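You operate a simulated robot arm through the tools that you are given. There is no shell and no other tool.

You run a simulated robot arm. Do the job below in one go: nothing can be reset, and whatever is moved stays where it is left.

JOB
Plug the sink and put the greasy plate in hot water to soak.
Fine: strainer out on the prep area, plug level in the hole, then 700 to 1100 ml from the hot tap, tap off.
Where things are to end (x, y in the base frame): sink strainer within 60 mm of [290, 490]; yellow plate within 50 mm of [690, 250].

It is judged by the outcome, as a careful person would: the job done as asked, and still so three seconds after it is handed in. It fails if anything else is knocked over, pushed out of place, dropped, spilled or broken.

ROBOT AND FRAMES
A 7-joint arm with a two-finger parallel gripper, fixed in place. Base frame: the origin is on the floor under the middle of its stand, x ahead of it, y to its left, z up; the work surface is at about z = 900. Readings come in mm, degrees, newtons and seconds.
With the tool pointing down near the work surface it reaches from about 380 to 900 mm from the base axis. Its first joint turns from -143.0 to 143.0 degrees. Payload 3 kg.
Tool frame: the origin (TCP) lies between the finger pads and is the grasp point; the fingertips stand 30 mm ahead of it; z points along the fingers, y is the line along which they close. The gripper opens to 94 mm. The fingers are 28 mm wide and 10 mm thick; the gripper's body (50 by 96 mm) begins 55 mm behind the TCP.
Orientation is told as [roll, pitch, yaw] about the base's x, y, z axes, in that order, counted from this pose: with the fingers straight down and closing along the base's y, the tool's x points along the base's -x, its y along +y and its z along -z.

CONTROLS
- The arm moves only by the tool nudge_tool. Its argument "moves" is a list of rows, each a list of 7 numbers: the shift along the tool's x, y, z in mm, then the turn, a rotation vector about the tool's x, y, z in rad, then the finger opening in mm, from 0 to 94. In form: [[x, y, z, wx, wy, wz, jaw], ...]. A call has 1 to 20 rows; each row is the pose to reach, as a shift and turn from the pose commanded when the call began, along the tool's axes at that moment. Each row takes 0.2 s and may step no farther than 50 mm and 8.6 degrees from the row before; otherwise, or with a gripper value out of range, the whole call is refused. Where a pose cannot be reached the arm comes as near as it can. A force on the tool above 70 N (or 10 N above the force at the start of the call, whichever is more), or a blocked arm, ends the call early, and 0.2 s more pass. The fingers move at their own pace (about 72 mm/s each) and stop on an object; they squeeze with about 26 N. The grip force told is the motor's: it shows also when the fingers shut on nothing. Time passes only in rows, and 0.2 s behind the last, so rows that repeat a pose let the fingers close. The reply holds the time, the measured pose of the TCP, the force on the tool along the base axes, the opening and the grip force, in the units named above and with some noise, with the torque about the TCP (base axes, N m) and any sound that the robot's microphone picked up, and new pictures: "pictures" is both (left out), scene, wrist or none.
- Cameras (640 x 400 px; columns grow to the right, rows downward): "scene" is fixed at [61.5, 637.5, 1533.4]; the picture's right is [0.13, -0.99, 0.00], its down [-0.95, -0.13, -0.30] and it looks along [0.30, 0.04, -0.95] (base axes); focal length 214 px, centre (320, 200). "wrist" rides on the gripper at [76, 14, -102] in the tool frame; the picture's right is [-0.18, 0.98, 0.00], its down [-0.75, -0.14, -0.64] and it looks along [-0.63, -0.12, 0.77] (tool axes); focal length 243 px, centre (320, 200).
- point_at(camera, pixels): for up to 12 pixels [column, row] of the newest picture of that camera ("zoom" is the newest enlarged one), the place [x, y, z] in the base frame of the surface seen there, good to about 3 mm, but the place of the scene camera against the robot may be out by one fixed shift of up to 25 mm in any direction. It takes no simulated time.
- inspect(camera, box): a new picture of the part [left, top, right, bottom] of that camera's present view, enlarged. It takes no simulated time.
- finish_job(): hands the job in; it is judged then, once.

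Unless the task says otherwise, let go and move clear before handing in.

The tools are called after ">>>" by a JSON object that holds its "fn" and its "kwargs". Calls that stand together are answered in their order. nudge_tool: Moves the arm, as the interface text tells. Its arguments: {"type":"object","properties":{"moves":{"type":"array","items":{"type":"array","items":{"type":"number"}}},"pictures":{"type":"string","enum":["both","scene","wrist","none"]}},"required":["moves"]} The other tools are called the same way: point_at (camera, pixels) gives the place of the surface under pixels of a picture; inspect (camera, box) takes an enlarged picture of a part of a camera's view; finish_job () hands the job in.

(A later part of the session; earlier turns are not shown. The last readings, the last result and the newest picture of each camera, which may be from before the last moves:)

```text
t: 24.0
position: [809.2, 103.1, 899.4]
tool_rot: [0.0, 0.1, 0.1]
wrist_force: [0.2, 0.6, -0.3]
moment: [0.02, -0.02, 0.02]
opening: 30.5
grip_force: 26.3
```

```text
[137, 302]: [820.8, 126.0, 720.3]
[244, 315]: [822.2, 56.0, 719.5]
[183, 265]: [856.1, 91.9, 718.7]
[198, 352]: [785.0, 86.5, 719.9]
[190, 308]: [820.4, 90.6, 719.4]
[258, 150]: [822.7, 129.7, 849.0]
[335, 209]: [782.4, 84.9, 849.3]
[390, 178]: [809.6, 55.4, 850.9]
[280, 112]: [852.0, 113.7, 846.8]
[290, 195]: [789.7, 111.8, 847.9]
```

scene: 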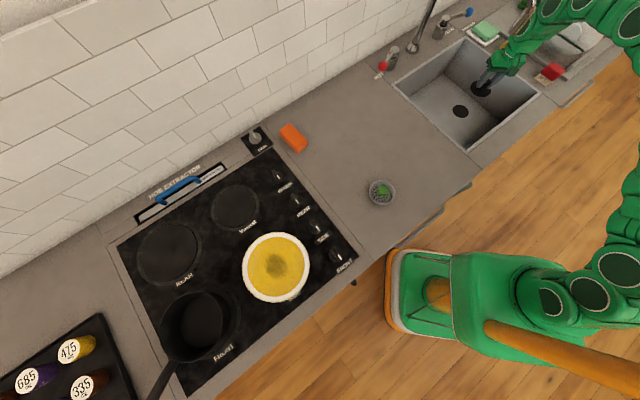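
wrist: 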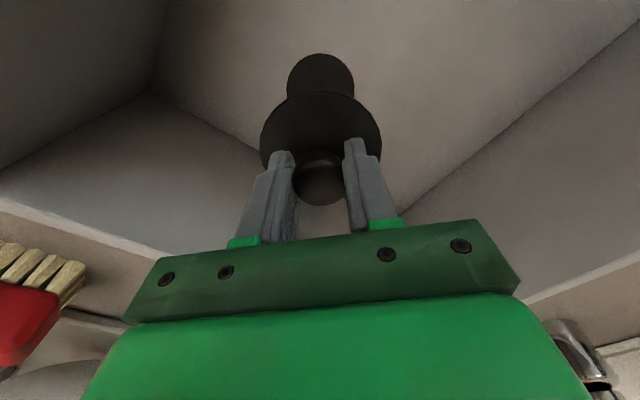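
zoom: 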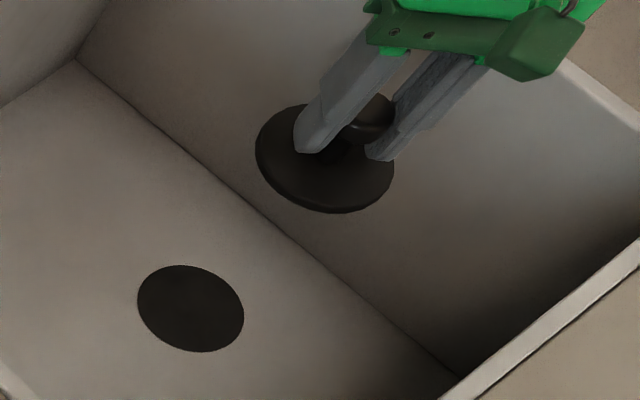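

Plug and hole centres agree within about 1 mm in both cameras (hole [810.5,102.7], plug [810.5,102]). I'll lower straight to just above contact.

>>> {"fn": "nudge_tool", "kwargs": {"moves": [[0, 0, 40, 0, 0, 0, 10], [0, 0, 80, 0, 0, 0, 10], [0, 0, 105, 0, 0, 0, 10], [0, 0, 115, 0, 0, 0, 10], [0, 0, 119, 0, 0, 0, 10], [0, 0, 119, 0, 0, 0, 10]]}}

>>> {"fn": "inspect", "kwargs": {"camera": "scene", "box": [430, 85, 500, 135]}}

>>> {"fn": "inspect", "kwargs": {"camera": "wrist", "box": [240, 60, 400, 160]}}

```text
t: 25.4
position: [809.6, 102.4, 782.8]
tool_rot: [0.0, 0.0, 0.0]
wrist_force: [-0.2, 0.0, -1.4]
moment: [-0.01, -0.01, 0.0]
opening: 30.5
grip_force: 26.2
```

scene: 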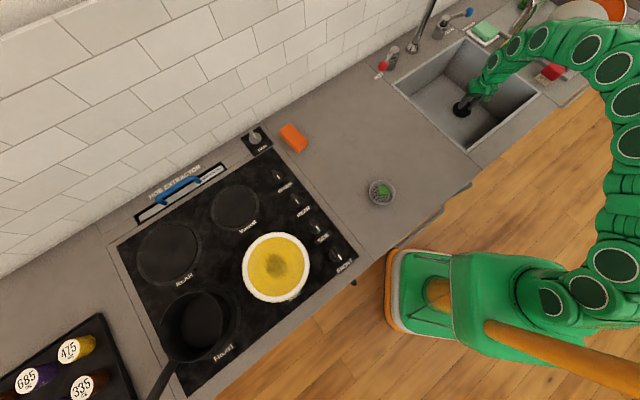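
wrist: 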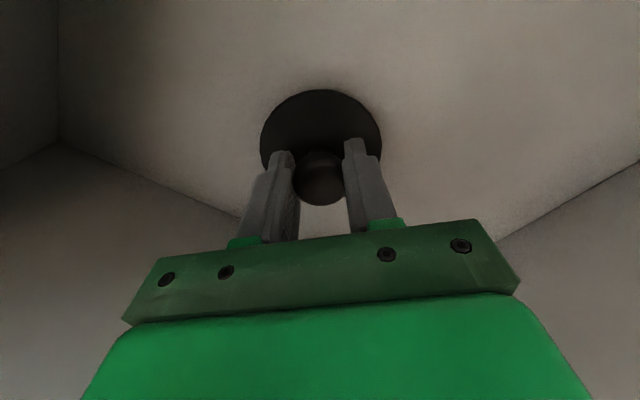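

```text
8.00 times, centred on (465, 110) of scene
```

zoom: 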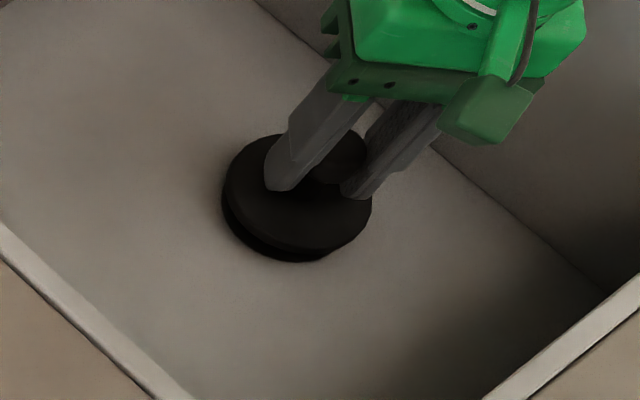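

```text
4.00 times, centred on (320, 110) of wrist
```

zoom: 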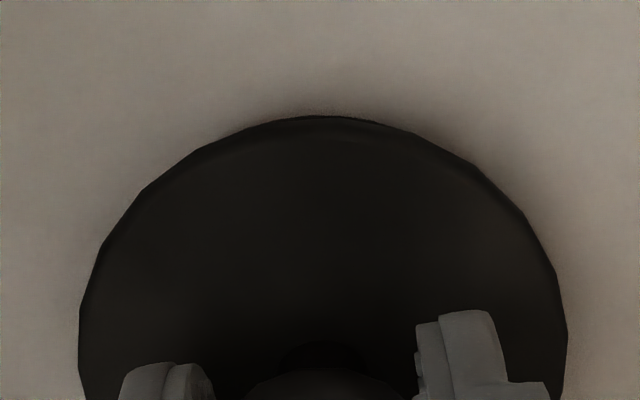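

The plug hovers right over the hole. I'll lower in small steps until it seats.

>>> {"fn": "nudge_tool", "kwargs": {"moves": [[0, 0, 2, 0, 0, 0, 10], [0, 0, 4, 0, 0, 0, 10], [0, 0, 5.5, 0, 0, 0, 10], [0, 0, 5.5, 0, 0, 0, 10]], "pictures": "none"}}

```text
t: 26.4
position: [808.6, 102.4, 776.2]
tool_rot: [0.0, 0.0, 0.1]
wrist_force: [0.5, 0.2, -0.3]
moment: [-0.04, -0.02, -0.03]
opening: 30.3
grip_force: 26.1
```

>>> {"fn": "nudge_tool", "kwargs": {"moves": [[0, 0, 2, 0, 0, 0, 10], [0, 0, 3, 0, 0, 0, 10], [0, 0, 3, 0, 0, 0, 10]], "pictures": "none"}}

```text
t: 27.2
position: [809.7, 102.8, 775.2]
tool_rot: [0.0, -0.1, 0.0]
wrist_force: [-10.1, -5.2, 27.6]
moment: [-0.15, 0.27, -0.08]
opening: 30.4
grip_force: 26.0
```

Contact: 27 N upward with some lateral force at z=775, the height expected for the plug resting at floor level. I'll look at how it sits.

>>> {"fn": "inspect", "kwargs": {"camera": "scene", "box": [440, 90, 490, 130]}}

>>> {"fn": "nudge_tool", "kwargs": {"moves": [[0, 0, -2, 0, 0, 0, 10], [0, 0, -2, 0, 0, 0, 10]], "pictures": "both"}}

>>> {"fn": "inspect", "kwargs": {"camera": "wrist", "box": [240, 60, 400, 160]}}

```text
10.00 times, centred on (465, 110) of scene
```

zoom: 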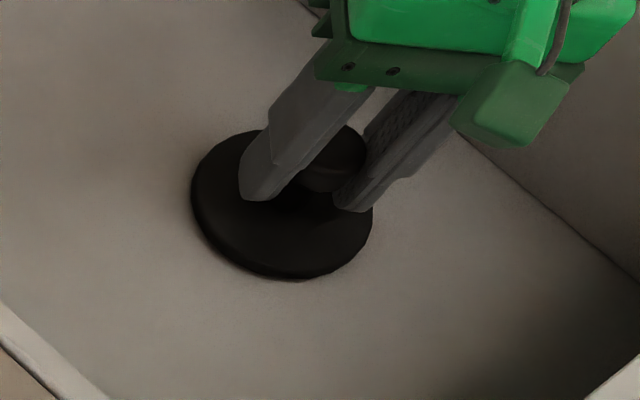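

```text
t: 27.8
position: [808.8, 102.2, 773.6]
tool_rot: [0.0, 0.1, 0.0]
wrist_force: [4.0, 0.8, 3.8]
moment: [0.05, -0.32, -0.01]
opening: 30.4
grip_force: 26.0
```

scene: 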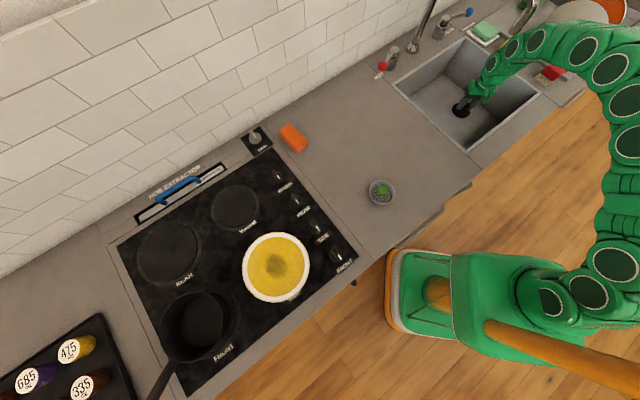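
wrist: 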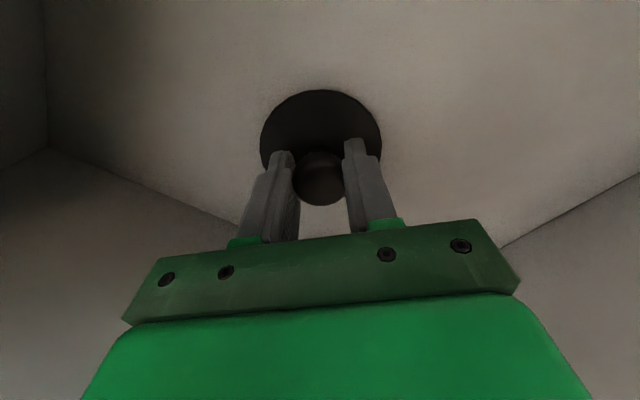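

```text
4.00 times, centred on (320, 110) of wrist
```

zoom: 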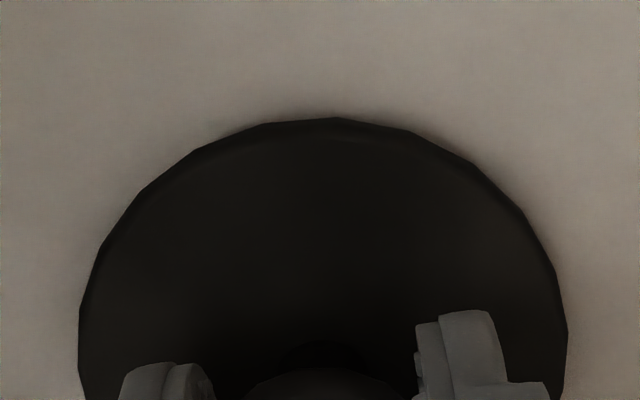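

The plug looks flat over the hole with only ~4 N load left. I'll release and rise 80 mm to check how it sits.

>>> {"fn": "nudge_tool", "kwargs": {"moves": [[0, 0, 0, 0, 0, 0, 34], [0, 0, 0, 0, 0, 0, 50], [0, 0, 0, 0, 0, 0, 56], [0, 0, -15, 0, 0, 0, 56], [0, 0, -50, 0, 0, 0, 56], [0, 0, -90, 0, 0, 0, 56], [0, 0, -125, 0, 0, 0, 56]]}}

>>> {"fn": "inspect", "kwargs": {"camera": "scene", "box": [440, 90, 490, 130]}}

>>> {"fn": "inspect", "kwargs": {"camera": "wrist", "box": [260, 30, 380, 130]}}

```text
t: 29.4
position: [808.2, 102.2, 897.5]
tool_rot: [0.0, 0.0, 0.0]
wrist_force: [-0.1, 0.5, 0.0]
moment: [0.0, -0.02, 0.02]
opening: 55.7
grip_force: 0.0
```

scene: 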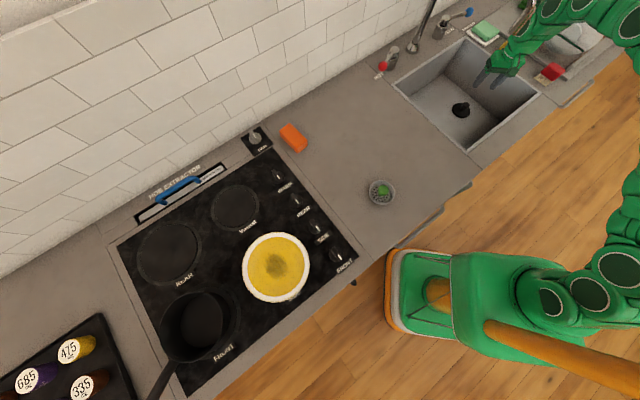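
wrist: 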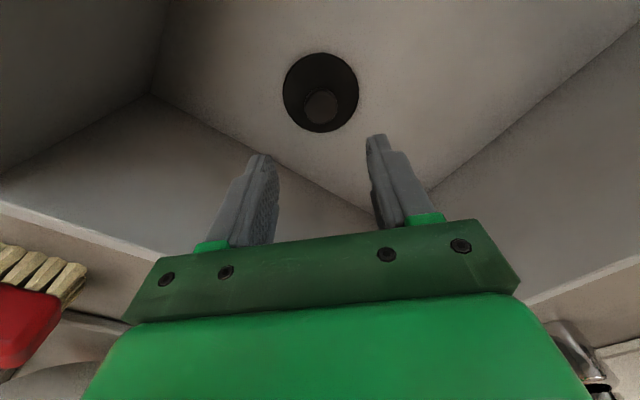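

```text
10.00 times, centred on (465, 110) of scene
```

zoom: 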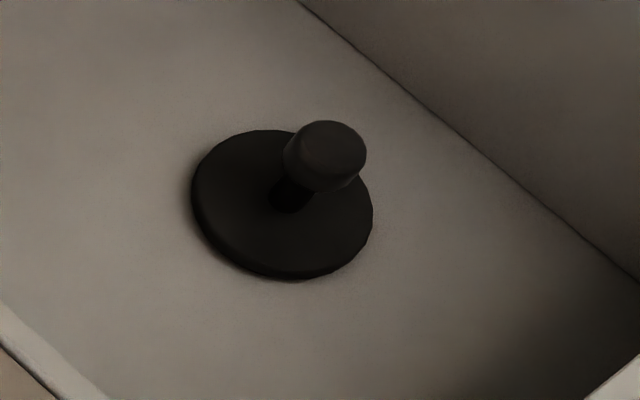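

```text
4.00 times, centred on (320, 80) of wrist
```

zoom: 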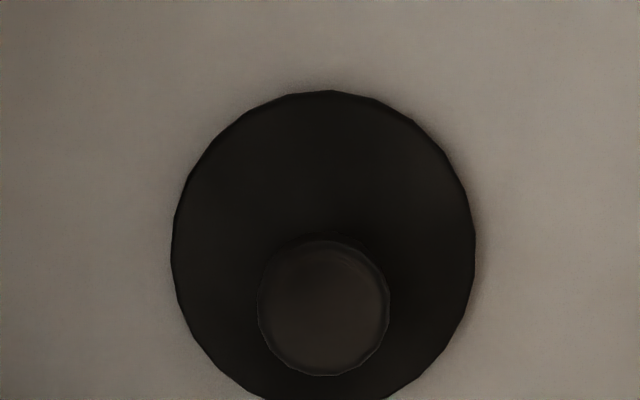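

The plug sits over the hole with no dark hole edge visible. I'll check its height, level and centring.

>>> {"fn": "point_at", "kwargs": {"camera": "wrist", "pixels": [[321, 55], [286, 90], [356, 90], [300, 125], [342, 125], [321, 80], [300, 75], [342, 75], [321, 105], [321, 45], [275, 90], [368, 90]]}}

>>> {"fn": "point_at", "kwargs": {"camera": "scene", "pixels": [[452.8, 110], [469.5, 111], [459.5, 103.7], [463, 117.5], [454, 113], [457, 115.5], [461, 107], [466, 105]]}}

```text
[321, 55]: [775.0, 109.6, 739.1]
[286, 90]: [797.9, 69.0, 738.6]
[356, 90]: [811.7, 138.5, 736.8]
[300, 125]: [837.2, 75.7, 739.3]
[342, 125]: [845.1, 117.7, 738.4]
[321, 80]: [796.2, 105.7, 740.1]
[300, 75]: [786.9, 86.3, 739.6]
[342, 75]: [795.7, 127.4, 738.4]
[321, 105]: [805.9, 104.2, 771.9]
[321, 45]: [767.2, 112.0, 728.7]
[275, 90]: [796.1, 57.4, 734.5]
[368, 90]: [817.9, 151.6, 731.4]
```

```text
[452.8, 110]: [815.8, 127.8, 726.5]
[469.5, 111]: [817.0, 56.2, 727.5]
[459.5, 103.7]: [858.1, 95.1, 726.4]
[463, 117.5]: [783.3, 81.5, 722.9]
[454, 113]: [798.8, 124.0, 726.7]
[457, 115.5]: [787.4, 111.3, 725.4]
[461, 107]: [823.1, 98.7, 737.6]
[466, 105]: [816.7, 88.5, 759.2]
```

The disc top is 739±1 all round versus 731 for the floor, so the plug is level and centred. Now I'll retreat past the spout and swing toward the hob to look at the plate.

>>> {"fn": "nudge_tool", "kwargs": {"moves": [[0, -8, -45, 0, 0, 0, 56], [0, -16, -90, 0, 0, 0, 56], [0, -20, -135, 0, 0, 0, 56], [42, -20, -155, 0, 0, 0, 56], [84, -20, -175, 0, 0, 0, 56], [126, -20, -195, 0, 0, 0, 56], [168, -20, -200, 0, 0, 0, 56], [210, -12, -200, 0, 0, 0, 56], [236, 26, -200, 0, 0, 0, 56], [262, 66, -200, 0, 0, 0, 56], [288, 106, -200, 0, 0, 0, 56], [314, 146, -200, 0, 0, 0, 56], [340, 186, -200, 0, 0, 0, 56], [368, 218, -200, 0, 0, 0, 56], [396, 250, -200, 0, 0, 0, 56], [424, 282, -200, 0, 0, 0, 56], [452, 314, -200, 0, 0, 0, 56], [480, 346, -200, 0, 0, 0, 56], [510, 378, -200, 0, 0, 0, 56]]}}

```text
t: 33.4
position: [301.4, 483.4, 1101.2]
tool_rot: [0.0, 0.0, -0.2]
wrist_force: [-0.1, 0.0, 0.3]
moment: [0.0, -0.02, -0.05]
opening: 55.9
grip_force: 0.1
```

scene: 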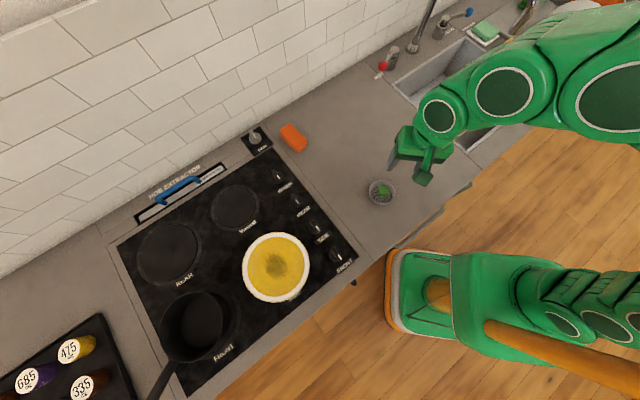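
wrist: 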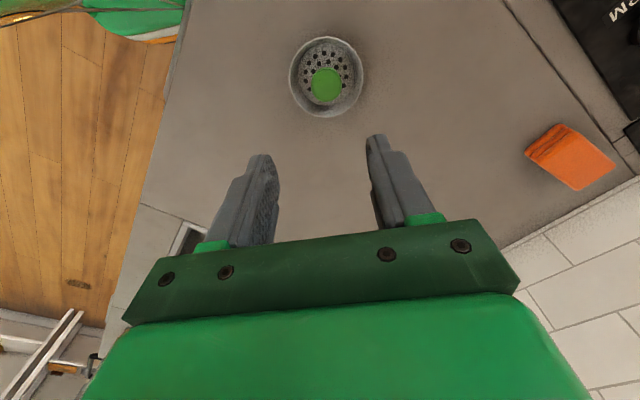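

The strainer stands where I placed it. Before approaching the plate, I'll measure its profile from the scene camera (centre (276,267), rim around).

>>> {"fn": "inspect", "kwargs": {"camera": "scene", "box": [230, 220, 330, 310]}}

>>> {"fn": "point_at", "kwargs": {"camera": "scene", "pixels": [[276, 267], [243, 267], [247, 267], [251, 267], [256, 267], [309, 267], [305, 267], [301, 267], [276, 234], [276, 238], [276, 242], [276, 300]]}}

>>> {"fn": "point_at", "kwargs": {"camera": "scene", "pixels": [[276, 302], [276, 296], [276, 292], [276, 305], [312, 267], [315, 267], [276, 231], [276, 229], [240, 267], [260, 300], [234, 300], [222, 330]]}}

```text
4.44 times, centred on (280, 265) of scene
```

zoom: 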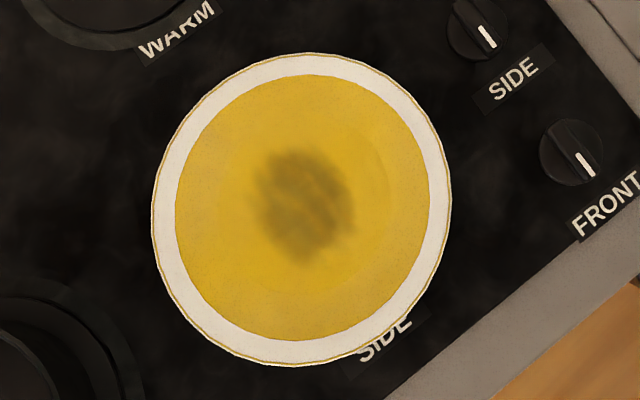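

```text
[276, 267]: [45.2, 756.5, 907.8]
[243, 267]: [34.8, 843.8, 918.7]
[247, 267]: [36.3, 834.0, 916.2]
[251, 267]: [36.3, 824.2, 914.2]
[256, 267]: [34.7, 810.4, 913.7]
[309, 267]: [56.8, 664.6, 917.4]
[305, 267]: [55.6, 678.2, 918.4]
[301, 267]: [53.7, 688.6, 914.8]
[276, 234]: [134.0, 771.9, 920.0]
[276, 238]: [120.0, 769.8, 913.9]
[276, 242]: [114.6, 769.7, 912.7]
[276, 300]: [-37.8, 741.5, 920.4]
```

```text
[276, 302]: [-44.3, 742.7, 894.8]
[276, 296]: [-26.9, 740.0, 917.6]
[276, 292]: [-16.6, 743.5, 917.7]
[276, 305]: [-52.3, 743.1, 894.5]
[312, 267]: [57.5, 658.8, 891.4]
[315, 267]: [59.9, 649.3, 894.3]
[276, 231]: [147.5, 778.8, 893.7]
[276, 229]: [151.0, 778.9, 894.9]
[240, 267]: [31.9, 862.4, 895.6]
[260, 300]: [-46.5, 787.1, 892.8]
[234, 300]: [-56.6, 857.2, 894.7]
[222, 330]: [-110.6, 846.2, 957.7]
```

From the scene camera the plate is centred at about [35,766] (corrected), radius ~90, with its rim about 25 mm above the hob, so a finger can go under the rim with a tilted hand. I'll check the obstacles near its right side: knobs and hob edge.

>>> {"fn": "point_at", "kwargs": {"camera": "scene", "pixels": [[336, 252], [338, 250], [317, 231], [330, 268], [345, 270], [360, 262], [352, 283], [310, 290], [325, 300], [300, 310], [290, 320], [330, 245]]}}

>>> {"fn": "inspect", "kwargs": {"camera": "scene", "box": [280, 215, 400, 315]}}

>>> {"fn": "inspect", "kwargs": {"camera": "scene", "box": [380, 40, 560, 160]}}

```text
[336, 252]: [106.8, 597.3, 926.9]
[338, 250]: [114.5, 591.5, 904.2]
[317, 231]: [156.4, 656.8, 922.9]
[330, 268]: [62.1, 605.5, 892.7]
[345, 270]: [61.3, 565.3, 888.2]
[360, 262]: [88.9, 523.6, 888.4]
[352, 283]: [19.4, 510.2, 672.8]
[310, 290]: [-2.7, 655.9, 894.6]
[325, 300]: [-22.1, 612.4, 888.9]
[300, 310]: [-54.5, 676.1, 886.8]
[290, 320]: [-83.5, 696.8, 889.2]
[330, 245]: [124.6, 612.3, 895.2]
```

```text
4.00 times, centred on (340, 265) of scene
```

zoom: 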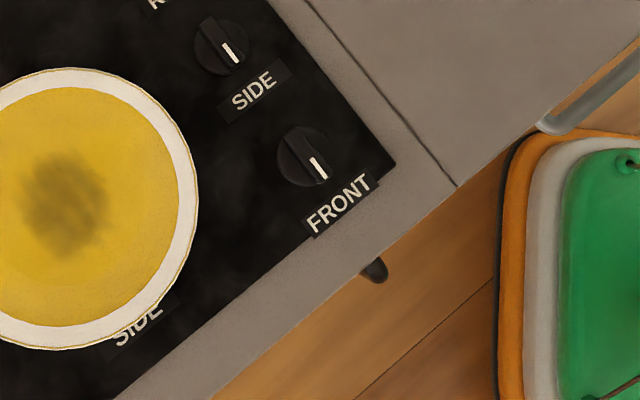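

```text
3.33 times, centred on (470, 100) of scene
```

zoom: 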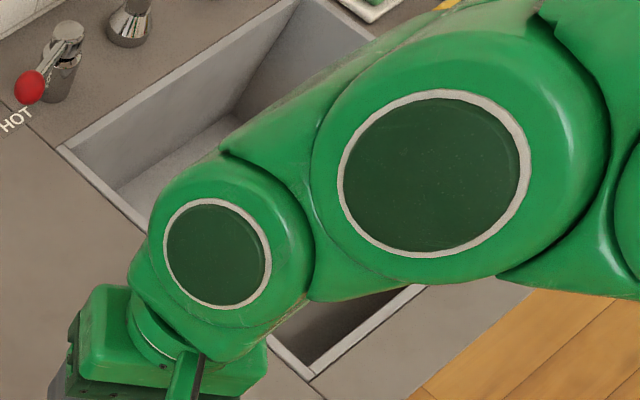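

The FRONT knob stands at about [95,609], top ~938, so a hand coming straight in along +y at x≈35 clears it. I'll swing over the hob front while rolling the hand +55° so that the fingers point to +y and down.

>>> {"fn": "nudge_tool", "kwargs": {"moves": [[37.9, 11.4, 0, -0.13, 0, 0, 50], [75.8, 22.8, 0, -0.26, 0, 0, 40], [113.7, 34.2, 0, -0.39, 0, 0, 40], [151.6, 45.6, 0, -0.52, 0, 0, 40], [189.5, 57, 0, -0.65, 0, 0, 40], [227.4, 68.4, 0, -0.78, 0, 0, 40], [265.3, 80, 0, -0.91, 0, 0, 40], [265.3, 80, 0, -0.96, 0, 0, 40]]}}

```text
t: 35.2
position: [34.6, 562.1, 1101.1]
tool_rot: [55.3, 0.0, 0.0]
wrist_force: [-0.1, -0.3, -0.1]
moment: [0.02, -0.01, 0.03]
opening: 40.1
grip_force: 0.0
```

scene: 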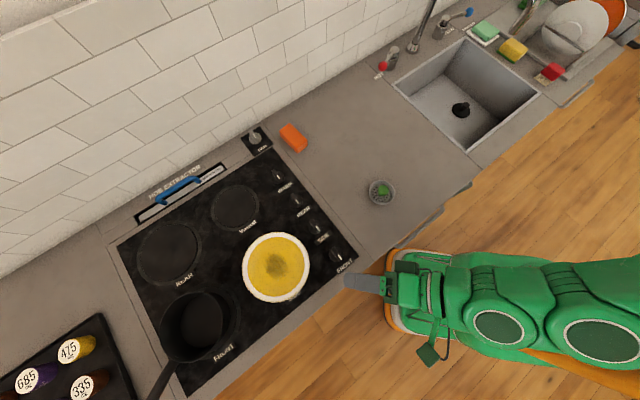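
wrist: 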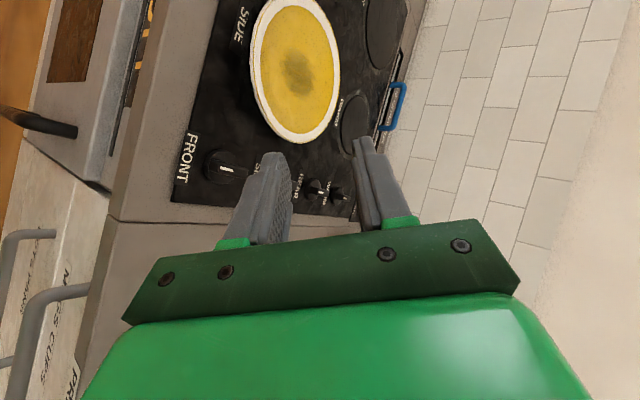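

The pose is reached (roll 55°), the plate is visible in the wrist view at (295,75). I'll take its profile and centre with wrist points, and sink corner points from the now unobstructed scene view.

>>> {"fn": "inspect", "kwargs": {"camera": "wrist", "box": [220, 0, 380, 150]}}

>>> {"fn": "point_at", "kwargs": {"camera": "wrist", "pixels": [[252, 75], [256, 75], [262, 75], [270, 75], [280, 75], [297, 72], [320, 75], [330, 75], [335, 75], [339, 75], [296, 136], [296, 128]]}}

>>> {"fn": "point_at", "kwargs": {"camera": "wrist", "pixels": [[296, 141], [245, 75], [240, 85], [285, 3], [260, 110], [256, 95], [262, 105], [330, 110], [335, 95], [250, 60], [255, 40], [222, 168]]}}

>>> {"fn": "inspect", "kwargs": {"camera": "scene", "box": [385, 25, 545, 160]}}

```text
2.67 times, centred on (300, 75) of wrist
```

zoom: 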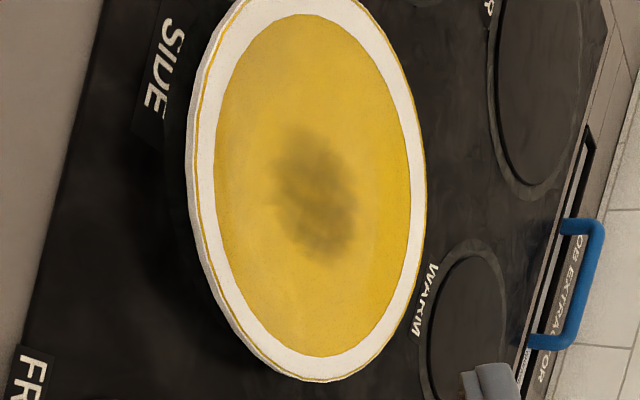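

```text
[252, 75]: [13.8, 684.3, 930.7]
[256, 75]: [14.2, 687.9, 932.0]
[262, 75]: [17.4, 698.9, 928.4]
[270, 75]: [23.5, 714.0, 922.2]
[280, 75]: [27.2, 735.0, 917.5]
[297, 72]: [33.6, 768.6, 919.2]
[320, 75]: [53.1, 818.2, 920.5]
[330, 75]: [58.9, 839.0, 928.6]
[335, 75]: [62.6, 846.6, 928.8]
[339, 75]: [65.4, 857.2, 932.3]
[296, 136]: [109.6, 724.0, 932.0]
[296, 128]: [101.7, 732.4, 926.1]
```

```text
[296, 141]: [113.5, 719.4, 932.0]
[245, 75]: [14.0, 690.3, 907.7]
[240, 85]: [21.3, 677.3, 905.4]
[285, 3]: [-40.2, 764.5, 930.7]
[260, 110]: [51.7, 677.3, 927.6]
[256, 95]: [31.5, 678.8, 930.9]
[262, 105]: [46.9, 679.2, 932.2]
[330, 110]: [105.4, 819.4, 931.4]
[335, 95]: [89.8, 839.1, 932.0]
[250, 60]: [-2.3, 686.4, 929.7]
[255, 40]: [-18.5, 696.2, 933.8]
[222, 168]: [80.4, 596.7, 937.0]
```

```text
2.96 times, centred on (465, 92) of scene
```

zoom: 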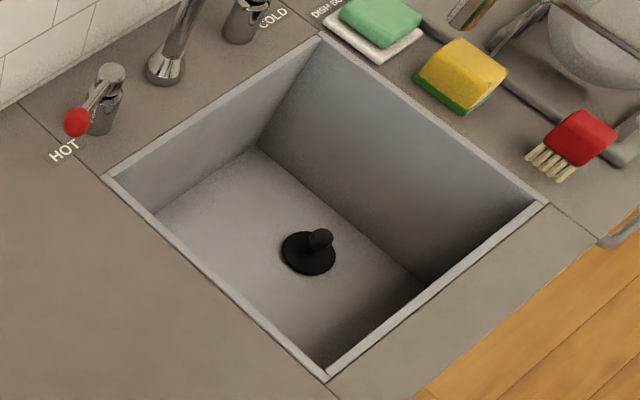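

The plate is a shallow dish: centre ≈[36.5,765], R≈88, rim top 932, rising about 20°, hob at 905. The FRONT knob is actually at [80,597], so I'll come in at a heading of 70° (yaw −20°) with the fingers 27° below horizontal, stopping first at a stand-off.

>>> {"fn": "nudge_tool", "kwargs": {"moves": [[13.3, -12.9, 25.2, -0.035, -0.075, 0.045, 30], [26.5, -25.8, 50.4, -0.07, -0.15, 0.09, 20], [39.8, -38.6, 75.6, -0.105, -0.225, 0.135, 20], [53, -51.5, 100.8, -0.14, -0.3, 0.18, 20], [53, -51.5, 100.8, -0.14, -0.3, 0.18, 20]]}}

```text
t: 36.4
position: [-16.8, 617.5, 1000.4]
tool_rot: [63.2, -0.1, -20.1]
wrist_force: [0.7, -0.8, 1.0]
moment: [-0.01, 0.0, 0.01]
opening: 20.1
grip_force: 0.1
```

scene: 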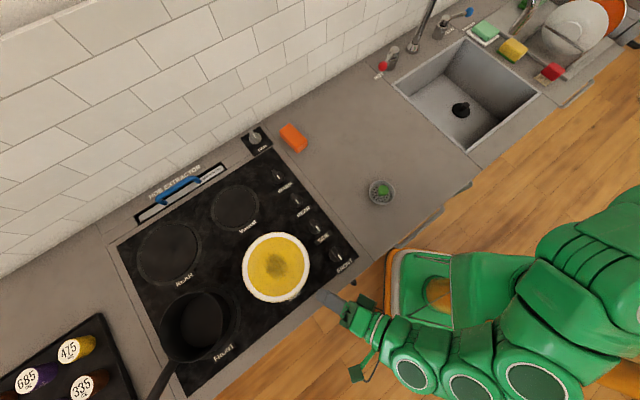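
wrist: 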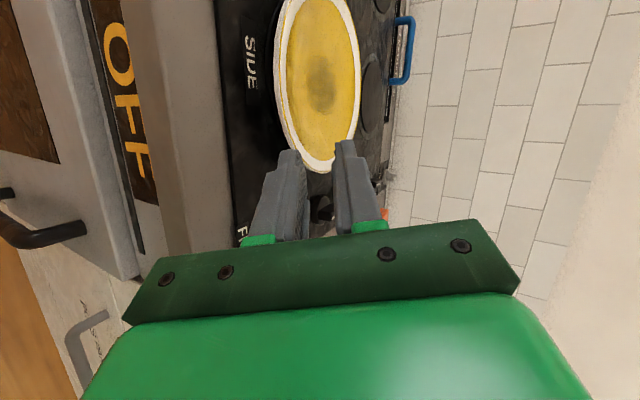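

Orientation reached: roll 63°, yaw −20°. I'll look closely at the rim edge and its underside from this side view.

>>> {"fn": "inspect", "kwargs": {"camera": "wrist", "box": [230, 20, 400, 180]}}

>>> {"fn": "point_at", "kwargs": {"camera": "wrist", "pixels": [[278, 70], [276, 80], [277, 100], [280, 115], [284, 130], [273, 75], [290, 75], [300, 75], [320, 75], [345, 75], [357, 75], [362, 75]]}}

>>> {"fn": "point_at", "kwargs": {"camera": "wrist", "pixels": [[276, 60], [279, 40], [282, 20], [286, 5], [270, 60], [268, 90], [272, 110], [318, 168], [330, 166], [340, 150], [300, 158], [310, 168]]}}

```text
2.50 times, centred on (315, 100) of wrist
```

zoom: 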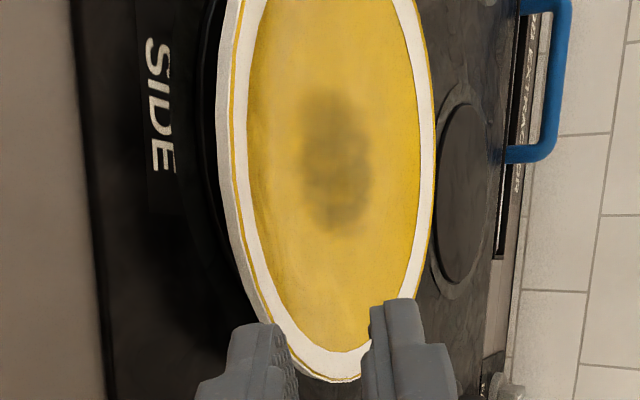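

```text
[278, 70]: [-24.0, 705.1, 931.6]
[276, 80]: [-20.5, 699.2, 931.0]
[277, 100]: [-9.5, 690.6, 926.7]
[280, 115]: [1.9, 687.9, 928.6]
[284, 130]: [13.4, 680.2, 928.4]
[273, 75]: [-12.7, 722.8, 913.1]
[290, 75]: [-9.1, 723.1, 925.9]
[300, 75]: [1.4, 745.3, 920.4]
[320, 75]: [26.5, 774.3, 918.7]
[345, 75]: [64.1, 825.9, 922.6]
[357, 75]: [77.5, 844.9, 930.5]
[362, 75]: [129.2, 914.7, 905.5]
```

```text
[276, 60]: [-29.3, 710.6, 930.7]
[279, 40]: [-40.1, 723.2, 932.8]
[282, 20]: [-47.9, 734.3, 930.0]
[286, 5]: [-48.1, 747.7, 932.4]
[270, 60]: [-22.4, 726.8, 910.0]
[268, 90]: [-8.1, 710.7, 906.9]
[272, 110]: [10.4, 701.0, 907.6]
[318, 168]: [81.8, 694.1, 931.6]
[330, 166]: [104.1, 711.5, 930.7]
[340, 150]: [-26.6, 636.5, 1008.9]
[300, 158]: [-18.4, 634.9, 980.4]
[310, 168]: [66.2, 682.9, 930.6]
```

>>> {"fn": "point_at", "kwargs": {"camera": "zoom", "pixels": [[120, 250], [150, 250], [180, 200], [195, 150], [205, 150], [212, 150], [216, 180], [222, 220], [228, 260], [205, 60], [210, 30], [235, 290]]}}

>>> {"fn": "inspect", "kwargs": {"camera": "wrist", "box": [250, 40, 310, 140]}}

>>> {"fn": "point_at", "kwargs": {"camera": "scene", "pixels": [[215, 208], [235, 208], [252, 222], [265, 222], [164, 252], [190, 270], [240, 232], [150, 290], [160, 225], [262, 190]]}}

```text
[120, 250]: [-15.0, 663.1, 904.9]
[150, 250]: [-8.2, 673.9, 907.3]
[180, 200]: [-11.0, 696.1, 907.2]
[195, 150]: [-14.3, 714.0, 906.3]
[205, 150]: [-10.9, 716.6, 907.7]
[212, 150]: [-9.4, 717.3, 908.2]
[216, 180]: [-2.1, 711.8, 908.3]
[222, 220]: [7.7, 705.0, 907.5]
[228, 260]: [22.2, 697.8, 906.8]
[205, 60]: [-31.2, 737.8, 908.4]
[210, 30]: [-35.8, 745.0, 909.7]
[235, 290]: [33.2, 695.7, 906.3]
```

```text
4.00 times, centred on (280, 90) of wrist
```

zoom: 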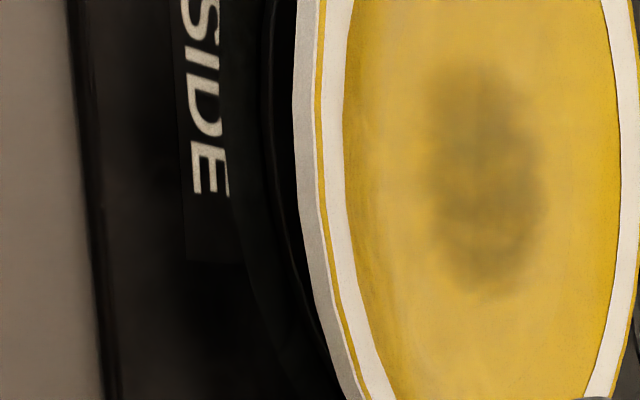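

```text
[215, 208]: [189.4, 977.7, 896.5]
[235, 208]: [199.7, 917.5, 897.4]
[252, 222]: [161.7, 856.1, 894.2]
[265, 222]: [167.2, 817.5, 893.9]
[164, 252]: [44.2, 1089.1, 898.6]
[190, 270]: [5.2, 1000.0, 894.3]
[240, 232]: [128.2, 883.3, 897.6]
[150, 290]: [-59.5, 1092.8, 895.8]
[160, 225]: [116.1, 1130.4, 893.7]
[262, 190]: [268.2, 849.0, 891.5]
```

The burner under the plate is raised to about 908, and the rim's lower edge is at about 926. I'll drop to the approach line and stop with the fingertips about 20 mm short of the rim to check alignment.

>>> {"fn": "nudge_tool", "kwargs": {"moves": [[0.9, -12, 10, 0, 0, 0, 20], [0.9, -24, 25, 0, 0, 0, 20], [0.9, -24, 45, 0, 0, 0, 20], [0.9, -24, 45, 0, 0, 0, 20]]}}

>>> {"fn": "inspect", "kwargs": {"camera": "wrist", "box": [230, 90, 390, 240]}}

>>> {"fn": "inspect", "kwargs": {"camera": "scene", "box": [240, 220, 400, 340]}}

```text
t: 37.4
position: [-9.0, 642.1, 958.3]
tool_rot: [63.1, 0.0, -20.0]
wrist_force: [-0.3, 0.0, -0.9]
moment: [0.0, -0.02, -0.01]
opening: 19.8
grip_force: 0.1
```

scene: 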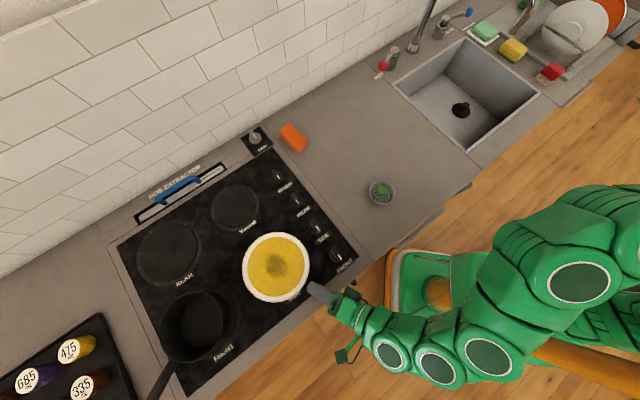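
wrist: 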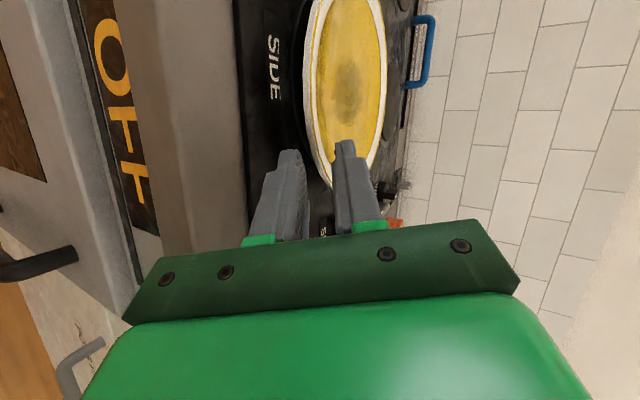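

```text
2.67 times, centred on (310, 165) of wrist
```

zoom: 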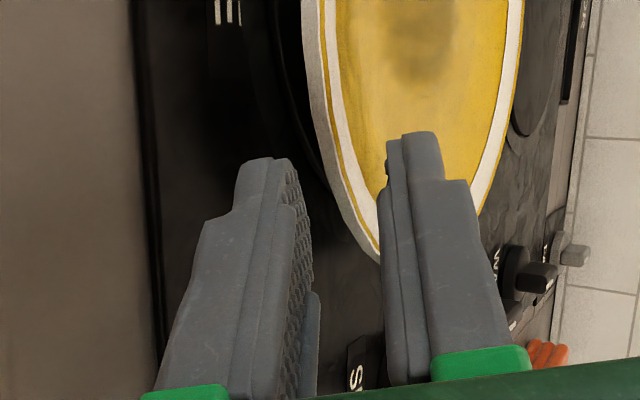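

```text
3.33 times, centred on (320, 280) of scene
```

zoom: 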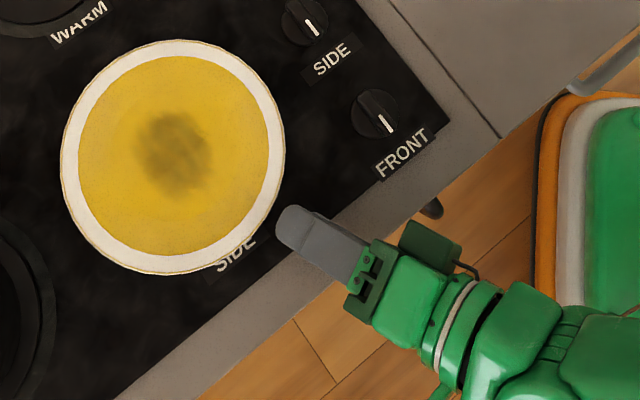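

The fingers line up with the rim between them (rim edge passes between at zoom (340,210)). I'll advance 25 mm along the fingers and check.

>>> {"fn": "nudge_tool", "kwargs": {"moves": [[0, 0, 12, 0, 0, 0, 20], [0, 0, 25, 0, 0, 0, 20], [0, 0, 25, 0, 0, 0, 20]], "pictures": "wrist"}}

>>> {"fn": "inspect", "kwargs": {"camera": "wrist", "box": [230, 90, 390, 240]}}

```text
t: 38.2
position: [-1.3, 663.6, 946.7]
tool_rot: [63.1, 0.0, -20.0]
wrist_force: [-1.0, 0.1, 0.2]
moment: [-0.01, -0.04, 0.0]
opening: 20.2
grip_force: 0.1
```

wrist: 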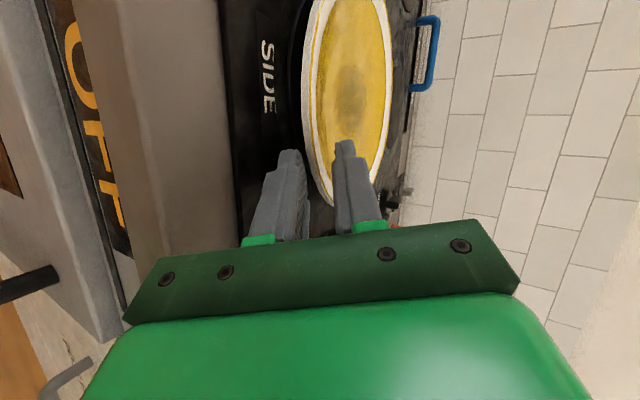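

```text
2.67 times, centred on (310, 165) of wrist
```

zoom: 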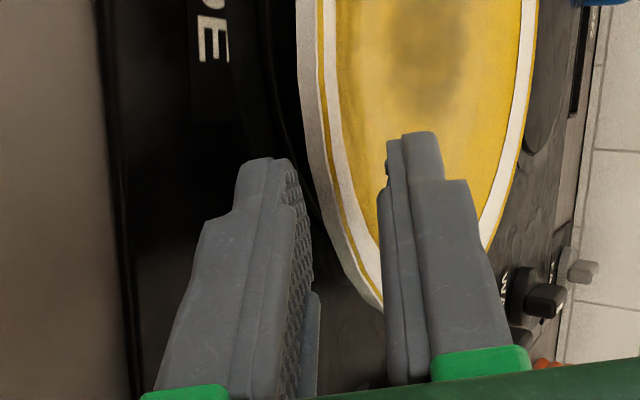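

The rim passes between the pads with no contact so far. I'll advance another 17 mm in small steps and check force.

>>> {"fn": "nudge_tool", "kwargs": {"moves": [[0, 0, 6, 0, 0, 0, 20], [0, 0, 12, 0, 0, 0, 20], [0, 0, 17, 0, 0, 0, 20], [0, 0, 17, 0, 0, 0, 20]], "pictures": "wrist"}}

>>> {"fn": "inspect", "kwargs": {"camera": "wrist", "box": [230, 90, 390, 240]}}

>>> {"fn": "inspect", "kwargs": {"camera": "scene", "box": [260, 230, 360, 320]}}

```text
t: 39.2
position: [4.5, 676.5, 940.1]
tool_rot: [63.1, 0.0, -20.0]
wrist_force: [-0.5, 0.4, 0.0]
moment: [0.02, 0.0, 0.02]
opening: 20.1
grip_force: 0.2
```

wrist: 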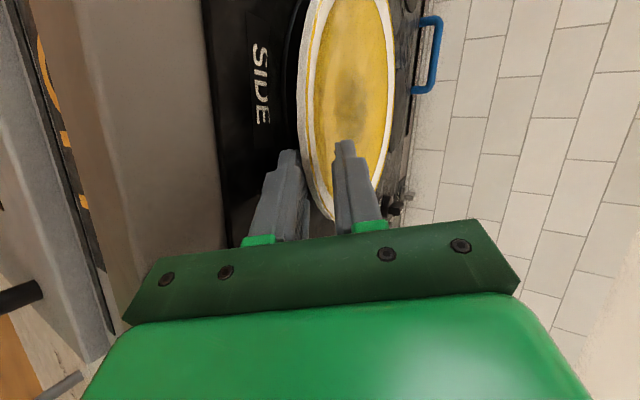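

```text
2.67 times, centred on (310, 165) of wrist
```

zoom: 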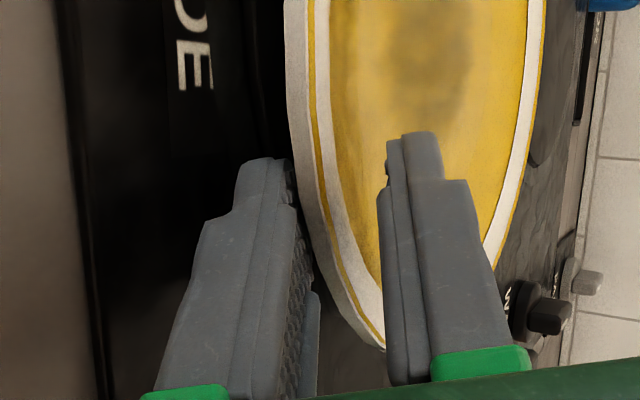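

```text
4.44 times, centred on (310, 275) of scene
```

zoom: 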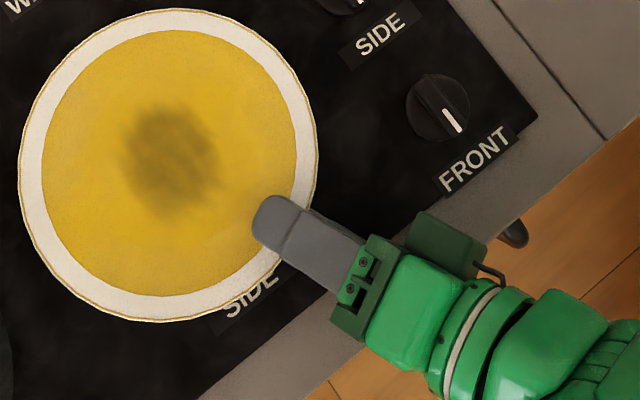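

The fingers straddle the rim, one above and one below. I'll advance 5 mm more, then close gradually.

>>> {"fn": "nudge_tool", "kwargs": {"moves": [[0, 0, 5, 0, 0, 0, 20], [0, 0, 5, 0, 0, 0, 16], [0, 0, 5, 0, 0, 0, 12], [0, 0, 5, 0, 0, 0, 8], [0, 0, 5, 0, 0, 0, 4], [0, 0, 5, 0, 0, 0, 0], [0, 0, 5, 0, 0, 0, 0], [0, 0, 5, 0, 0, 0, 0]]}}

>>> {"fn": "inspect", "kwargs": {"camera": "wrist", "box": [230, 90, 390, 240]}}

```text
t: 41.0
position: [6.6, 680.7, 937.8]
tool_rot: [63.0, 0.0, -20.1]
wrist_force: [1.6, 1.3, 6.3]
moment: [0.74, 0.02, -0.18]
opening: 3.9
grip_force: 25.9
```

scene: 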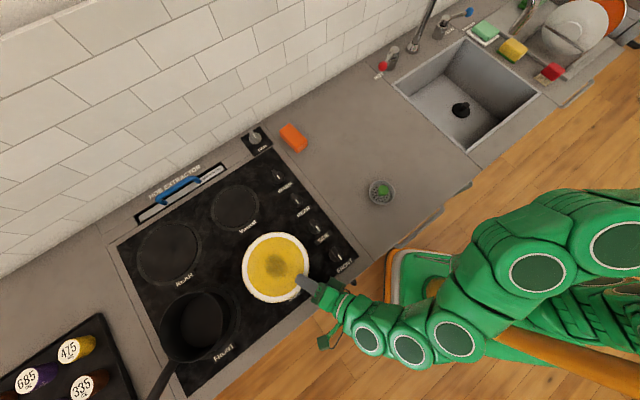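
wrist: 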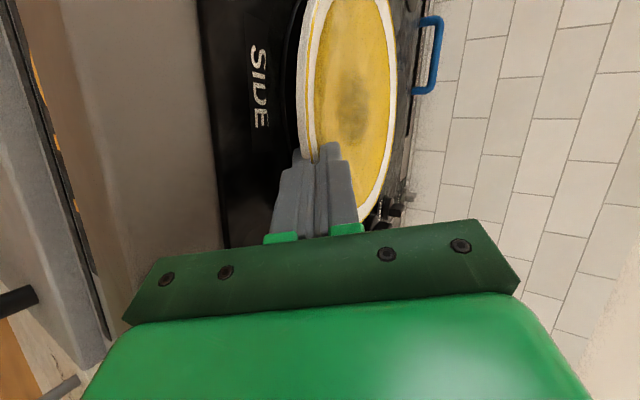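

```text
2.67 times, centred on (310, 165) of wrist
```

zoom: 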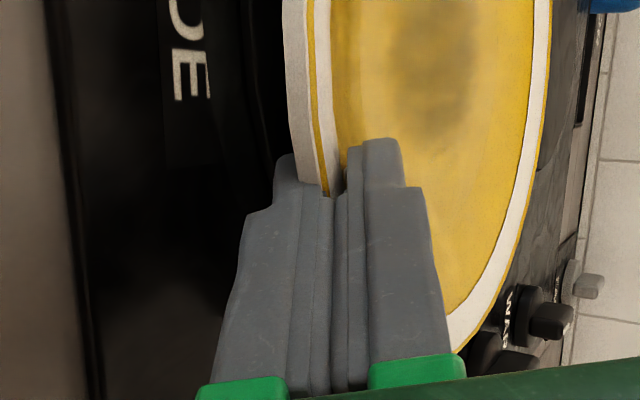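

The rim is gripped at 3.9 mm opening with 26 N. I'll lift slowly 30 mm and check that the plate stays in the grip.

>>> {"fn": "nudge_tool", "kwargs": {"moves": [[0, 4.5, -2.3, 0, 0, 0, 0], [0, 9, -4.5, 0, 0, 0, 0], [0, 18, -9, 0, 0, 0, 0], [0, 27, -13.6, 0, 0, 0, 0], [0, 27, -13.6, 0, 0, 0, 0]]}}

>>> {"fn": "inspect", "kwargs": {"camera": "wrist", "box": [230, 0, 430, 240]}}

>>> {"fn": "inspect", "kwargs": {"camera": "scene", "box": [220, 210, 380, 330]}}

```text
t: 42.2
position: [5.0, 682.5, 967.2]
tool_rot: [63.0, 0.0, -20.0]
wrist_force: [0.5, 0.1, -2.4]
moment: [-0.24, 0.09, 0.03]
opening: 3.2
grip_force: 26.2
```

scene: 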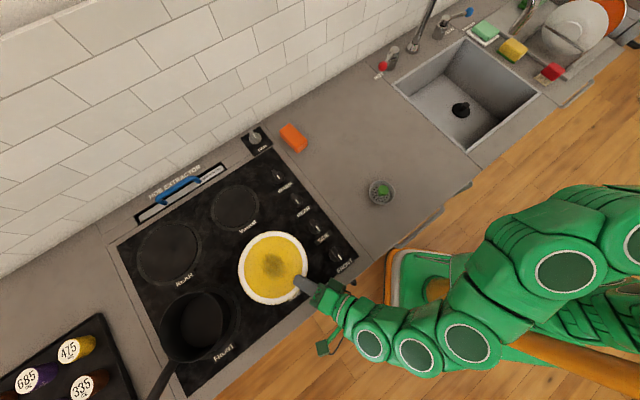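
wrist: 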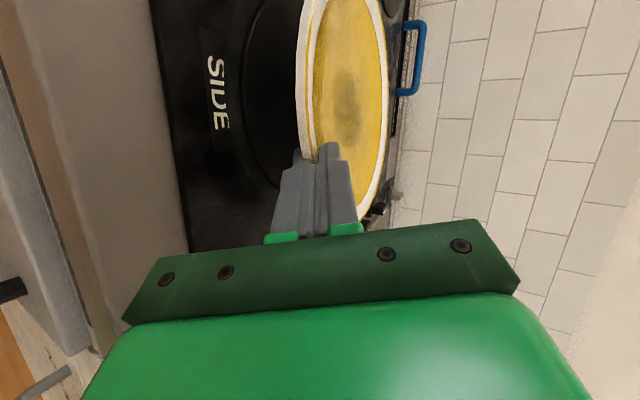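

```text
1.67 times, centred on (330, 120) of wrist
```

zoom: 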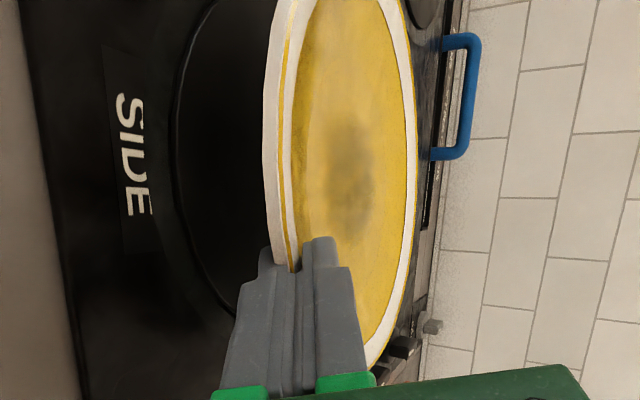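

```text
3.33 times, centred on (300, 270) of scene
```

zoom: 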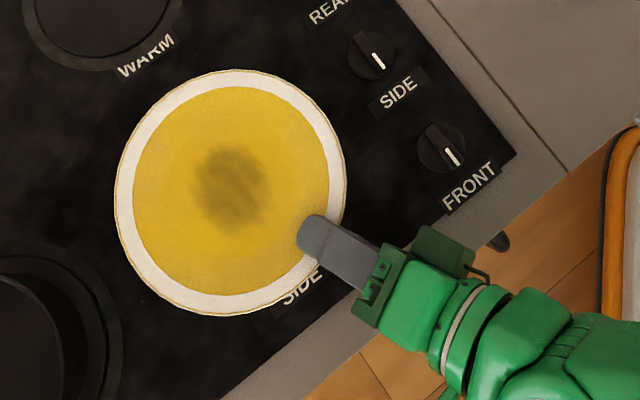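

The plate is lifted and held (weight about 2.4 N). I'll measure its tilt.

>>> {"fn": "point_at", "kwargs": {"camera": "scene", "pixels": [[272, 268], [241, 268], [302, 260], [272, 234], [268, 302], [246, 248], [297, 246], [250, 292], [285, 299]]}}

>>> {"fn": "point_at", "kwargs": {"camera": "wrist", "pixels": [[300, 130], [300, 60], [308, 5], [384, 60], [380, 120], [340, 80], [362, 200], [310, 60]]}}

```text
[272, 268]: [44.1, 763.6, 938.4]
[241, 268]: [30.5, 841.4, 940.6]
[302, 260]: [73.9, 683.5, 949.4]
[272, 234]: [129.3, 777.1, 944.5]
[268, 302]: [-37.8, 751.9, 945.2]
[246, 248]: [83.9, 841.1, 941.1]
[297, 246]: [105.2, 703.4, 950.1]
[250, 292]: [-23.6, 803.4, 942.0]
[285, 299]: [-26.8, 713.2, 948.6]
```

```text
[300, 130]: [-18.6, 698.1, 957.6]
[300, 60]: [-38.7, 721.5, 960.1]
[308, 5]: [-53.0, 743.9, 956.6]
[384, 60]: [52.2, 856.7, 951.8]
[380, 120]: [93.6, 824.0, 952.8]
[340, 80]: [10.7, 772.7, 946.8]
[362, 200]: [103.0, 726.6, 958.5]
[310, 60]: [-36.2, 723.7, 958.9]
```

Near rim is at about 960 and far rim about 952, so the plate is nearly level in the grip. Before carrying it, I'll measure the sink's floor and rim corners from the clear scene view.

>>> {"fn": "point_at", "kwargs": {"camera": "scene", "pixels": [[392.4, 84.2], [467.4, 152.8], [541.7, 93], [465.7, 36.3], [445, 76], [411, 96], [499, 118], [463, 145], [455, 90], [430, 105], [450, 130], [480, 110]]}}

>>> {"fn": "point_at", "kwargs": {"camera": "scene", "pixels": [[413, 99], [420, 106], [430, 116], [440, 126], [450, 137], [470, 143], [480, 135], [490, 127], [508, 31], [512, 36], [506, 34], [515, 30]]}}

>>> {"fn": "inspect", "kwargs": {"camera": "scene", "box": [480, 0, 560, 60]}}

```text
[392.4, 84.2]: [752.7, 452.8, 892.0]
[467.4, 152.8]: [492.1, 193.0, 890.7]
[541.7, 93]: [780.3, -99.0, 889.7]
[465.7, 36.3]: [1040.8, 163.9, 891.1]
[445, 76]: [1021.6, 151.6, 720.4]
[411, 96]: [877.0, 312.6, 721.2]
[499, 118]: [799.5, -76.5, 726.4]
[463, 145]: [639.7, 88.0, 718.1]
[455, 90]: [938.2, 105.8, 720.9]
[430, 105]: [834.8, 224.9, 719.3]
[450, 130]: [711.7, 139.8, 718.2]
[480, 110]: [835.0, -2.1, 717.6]
```

```text
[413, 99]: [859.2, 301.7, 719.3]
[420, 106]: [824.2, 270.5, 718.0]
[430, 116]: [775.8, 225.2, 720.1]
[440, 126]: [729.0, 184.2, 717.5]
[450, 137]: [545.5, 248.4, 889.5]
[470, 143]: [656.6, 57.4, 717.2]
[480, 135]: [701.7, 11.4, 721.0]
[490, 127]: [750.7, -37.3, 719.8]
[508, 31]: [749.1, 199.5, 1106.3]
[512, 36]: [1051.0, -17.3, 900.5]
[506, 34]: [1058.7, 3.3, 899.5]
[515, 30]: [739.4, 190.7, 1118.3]
```

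```text
6.67 times, centred on (520, 30) of scene
```

zoom: 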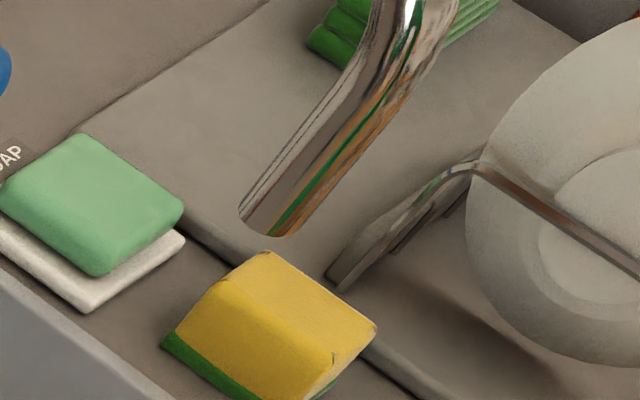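

Sink centre ≈[754,190] at 45°, inner half-sizes ≈172×197; I plan the plate centre at about [708,264] with the hand heading ~110° (hand on the −y side, leaning away from the spout). I'll carry the plate at z≈1012 across the prep area, clear of the strainer and hot lever.

>>> {"fn": "nudge_tool", "kwargs": {"moves": [[-18.9, 19.4, -11.6, 0, 0, 0, 0], [-37.7, 38.9, -23.3, 0, 0, 0, 0], [-71.0, 40.8, -20.3, 0, 0.0173, -0.0088, 0], [-104.3, 42.8, -17.5, 0, 0.0346, -0.0176, 0], [-137.6, 44.7, -14.5, 0, 0.0518, -0.0264, 0], [-170.9, 46.7, -11.6, 0, 0.0691, -0.0352, 0], [-204.2, 48.6, -8.7, 0, 0.0864, -0.044, 0], [-237.5, 50.5, -5.8, 0, 0.1037, -0.0528, 0], [-270.8, 52.5, -2.9, 0, 0.121, -0.0616, 0], [-304.1, 54.4, 0.1, 0, 0.1382, -0.0704, 0], [-336.7, 48.2, -12.1, 0, 0.1555, -0.0792, 0], [-369.4, 42.0, -24.3, 0, 0.1728, -0.088, 0], [-402.0, 35.8, -36.4, 0, 0.19, -0.0968, 0], [-434.7, 29.6, -48.6, 0, 0.2074, -0.1056, 0]]}}

```text
t: 45.2
position: [404.5, 506.8, 1016.2]
tool_rot: [63.1, 0.0, -6.6]
wrist_force: [-1.0, 0.0, -2.5]
moment: [-0.23, 0.04, 0.0]
opening: 3.2
grip_force: 26.6
```

scene: 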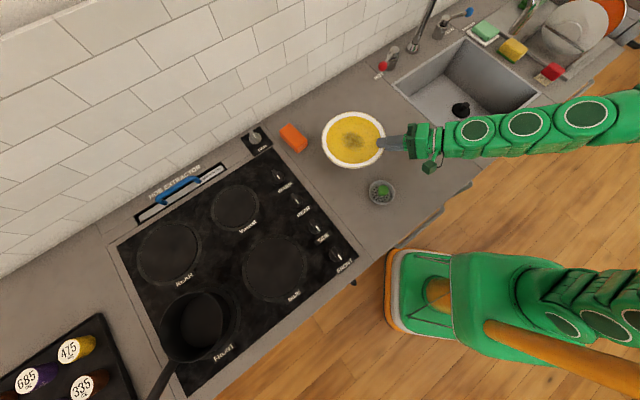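
wrist: 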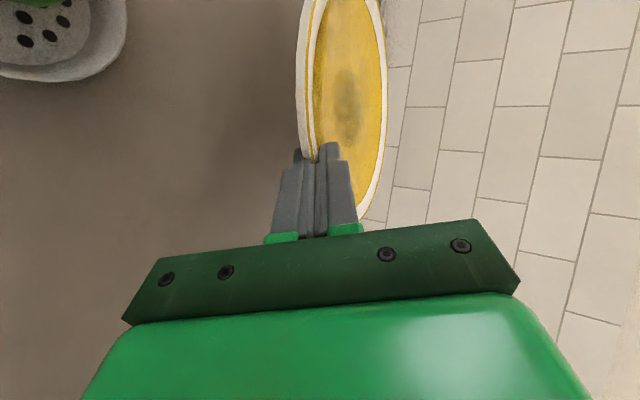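

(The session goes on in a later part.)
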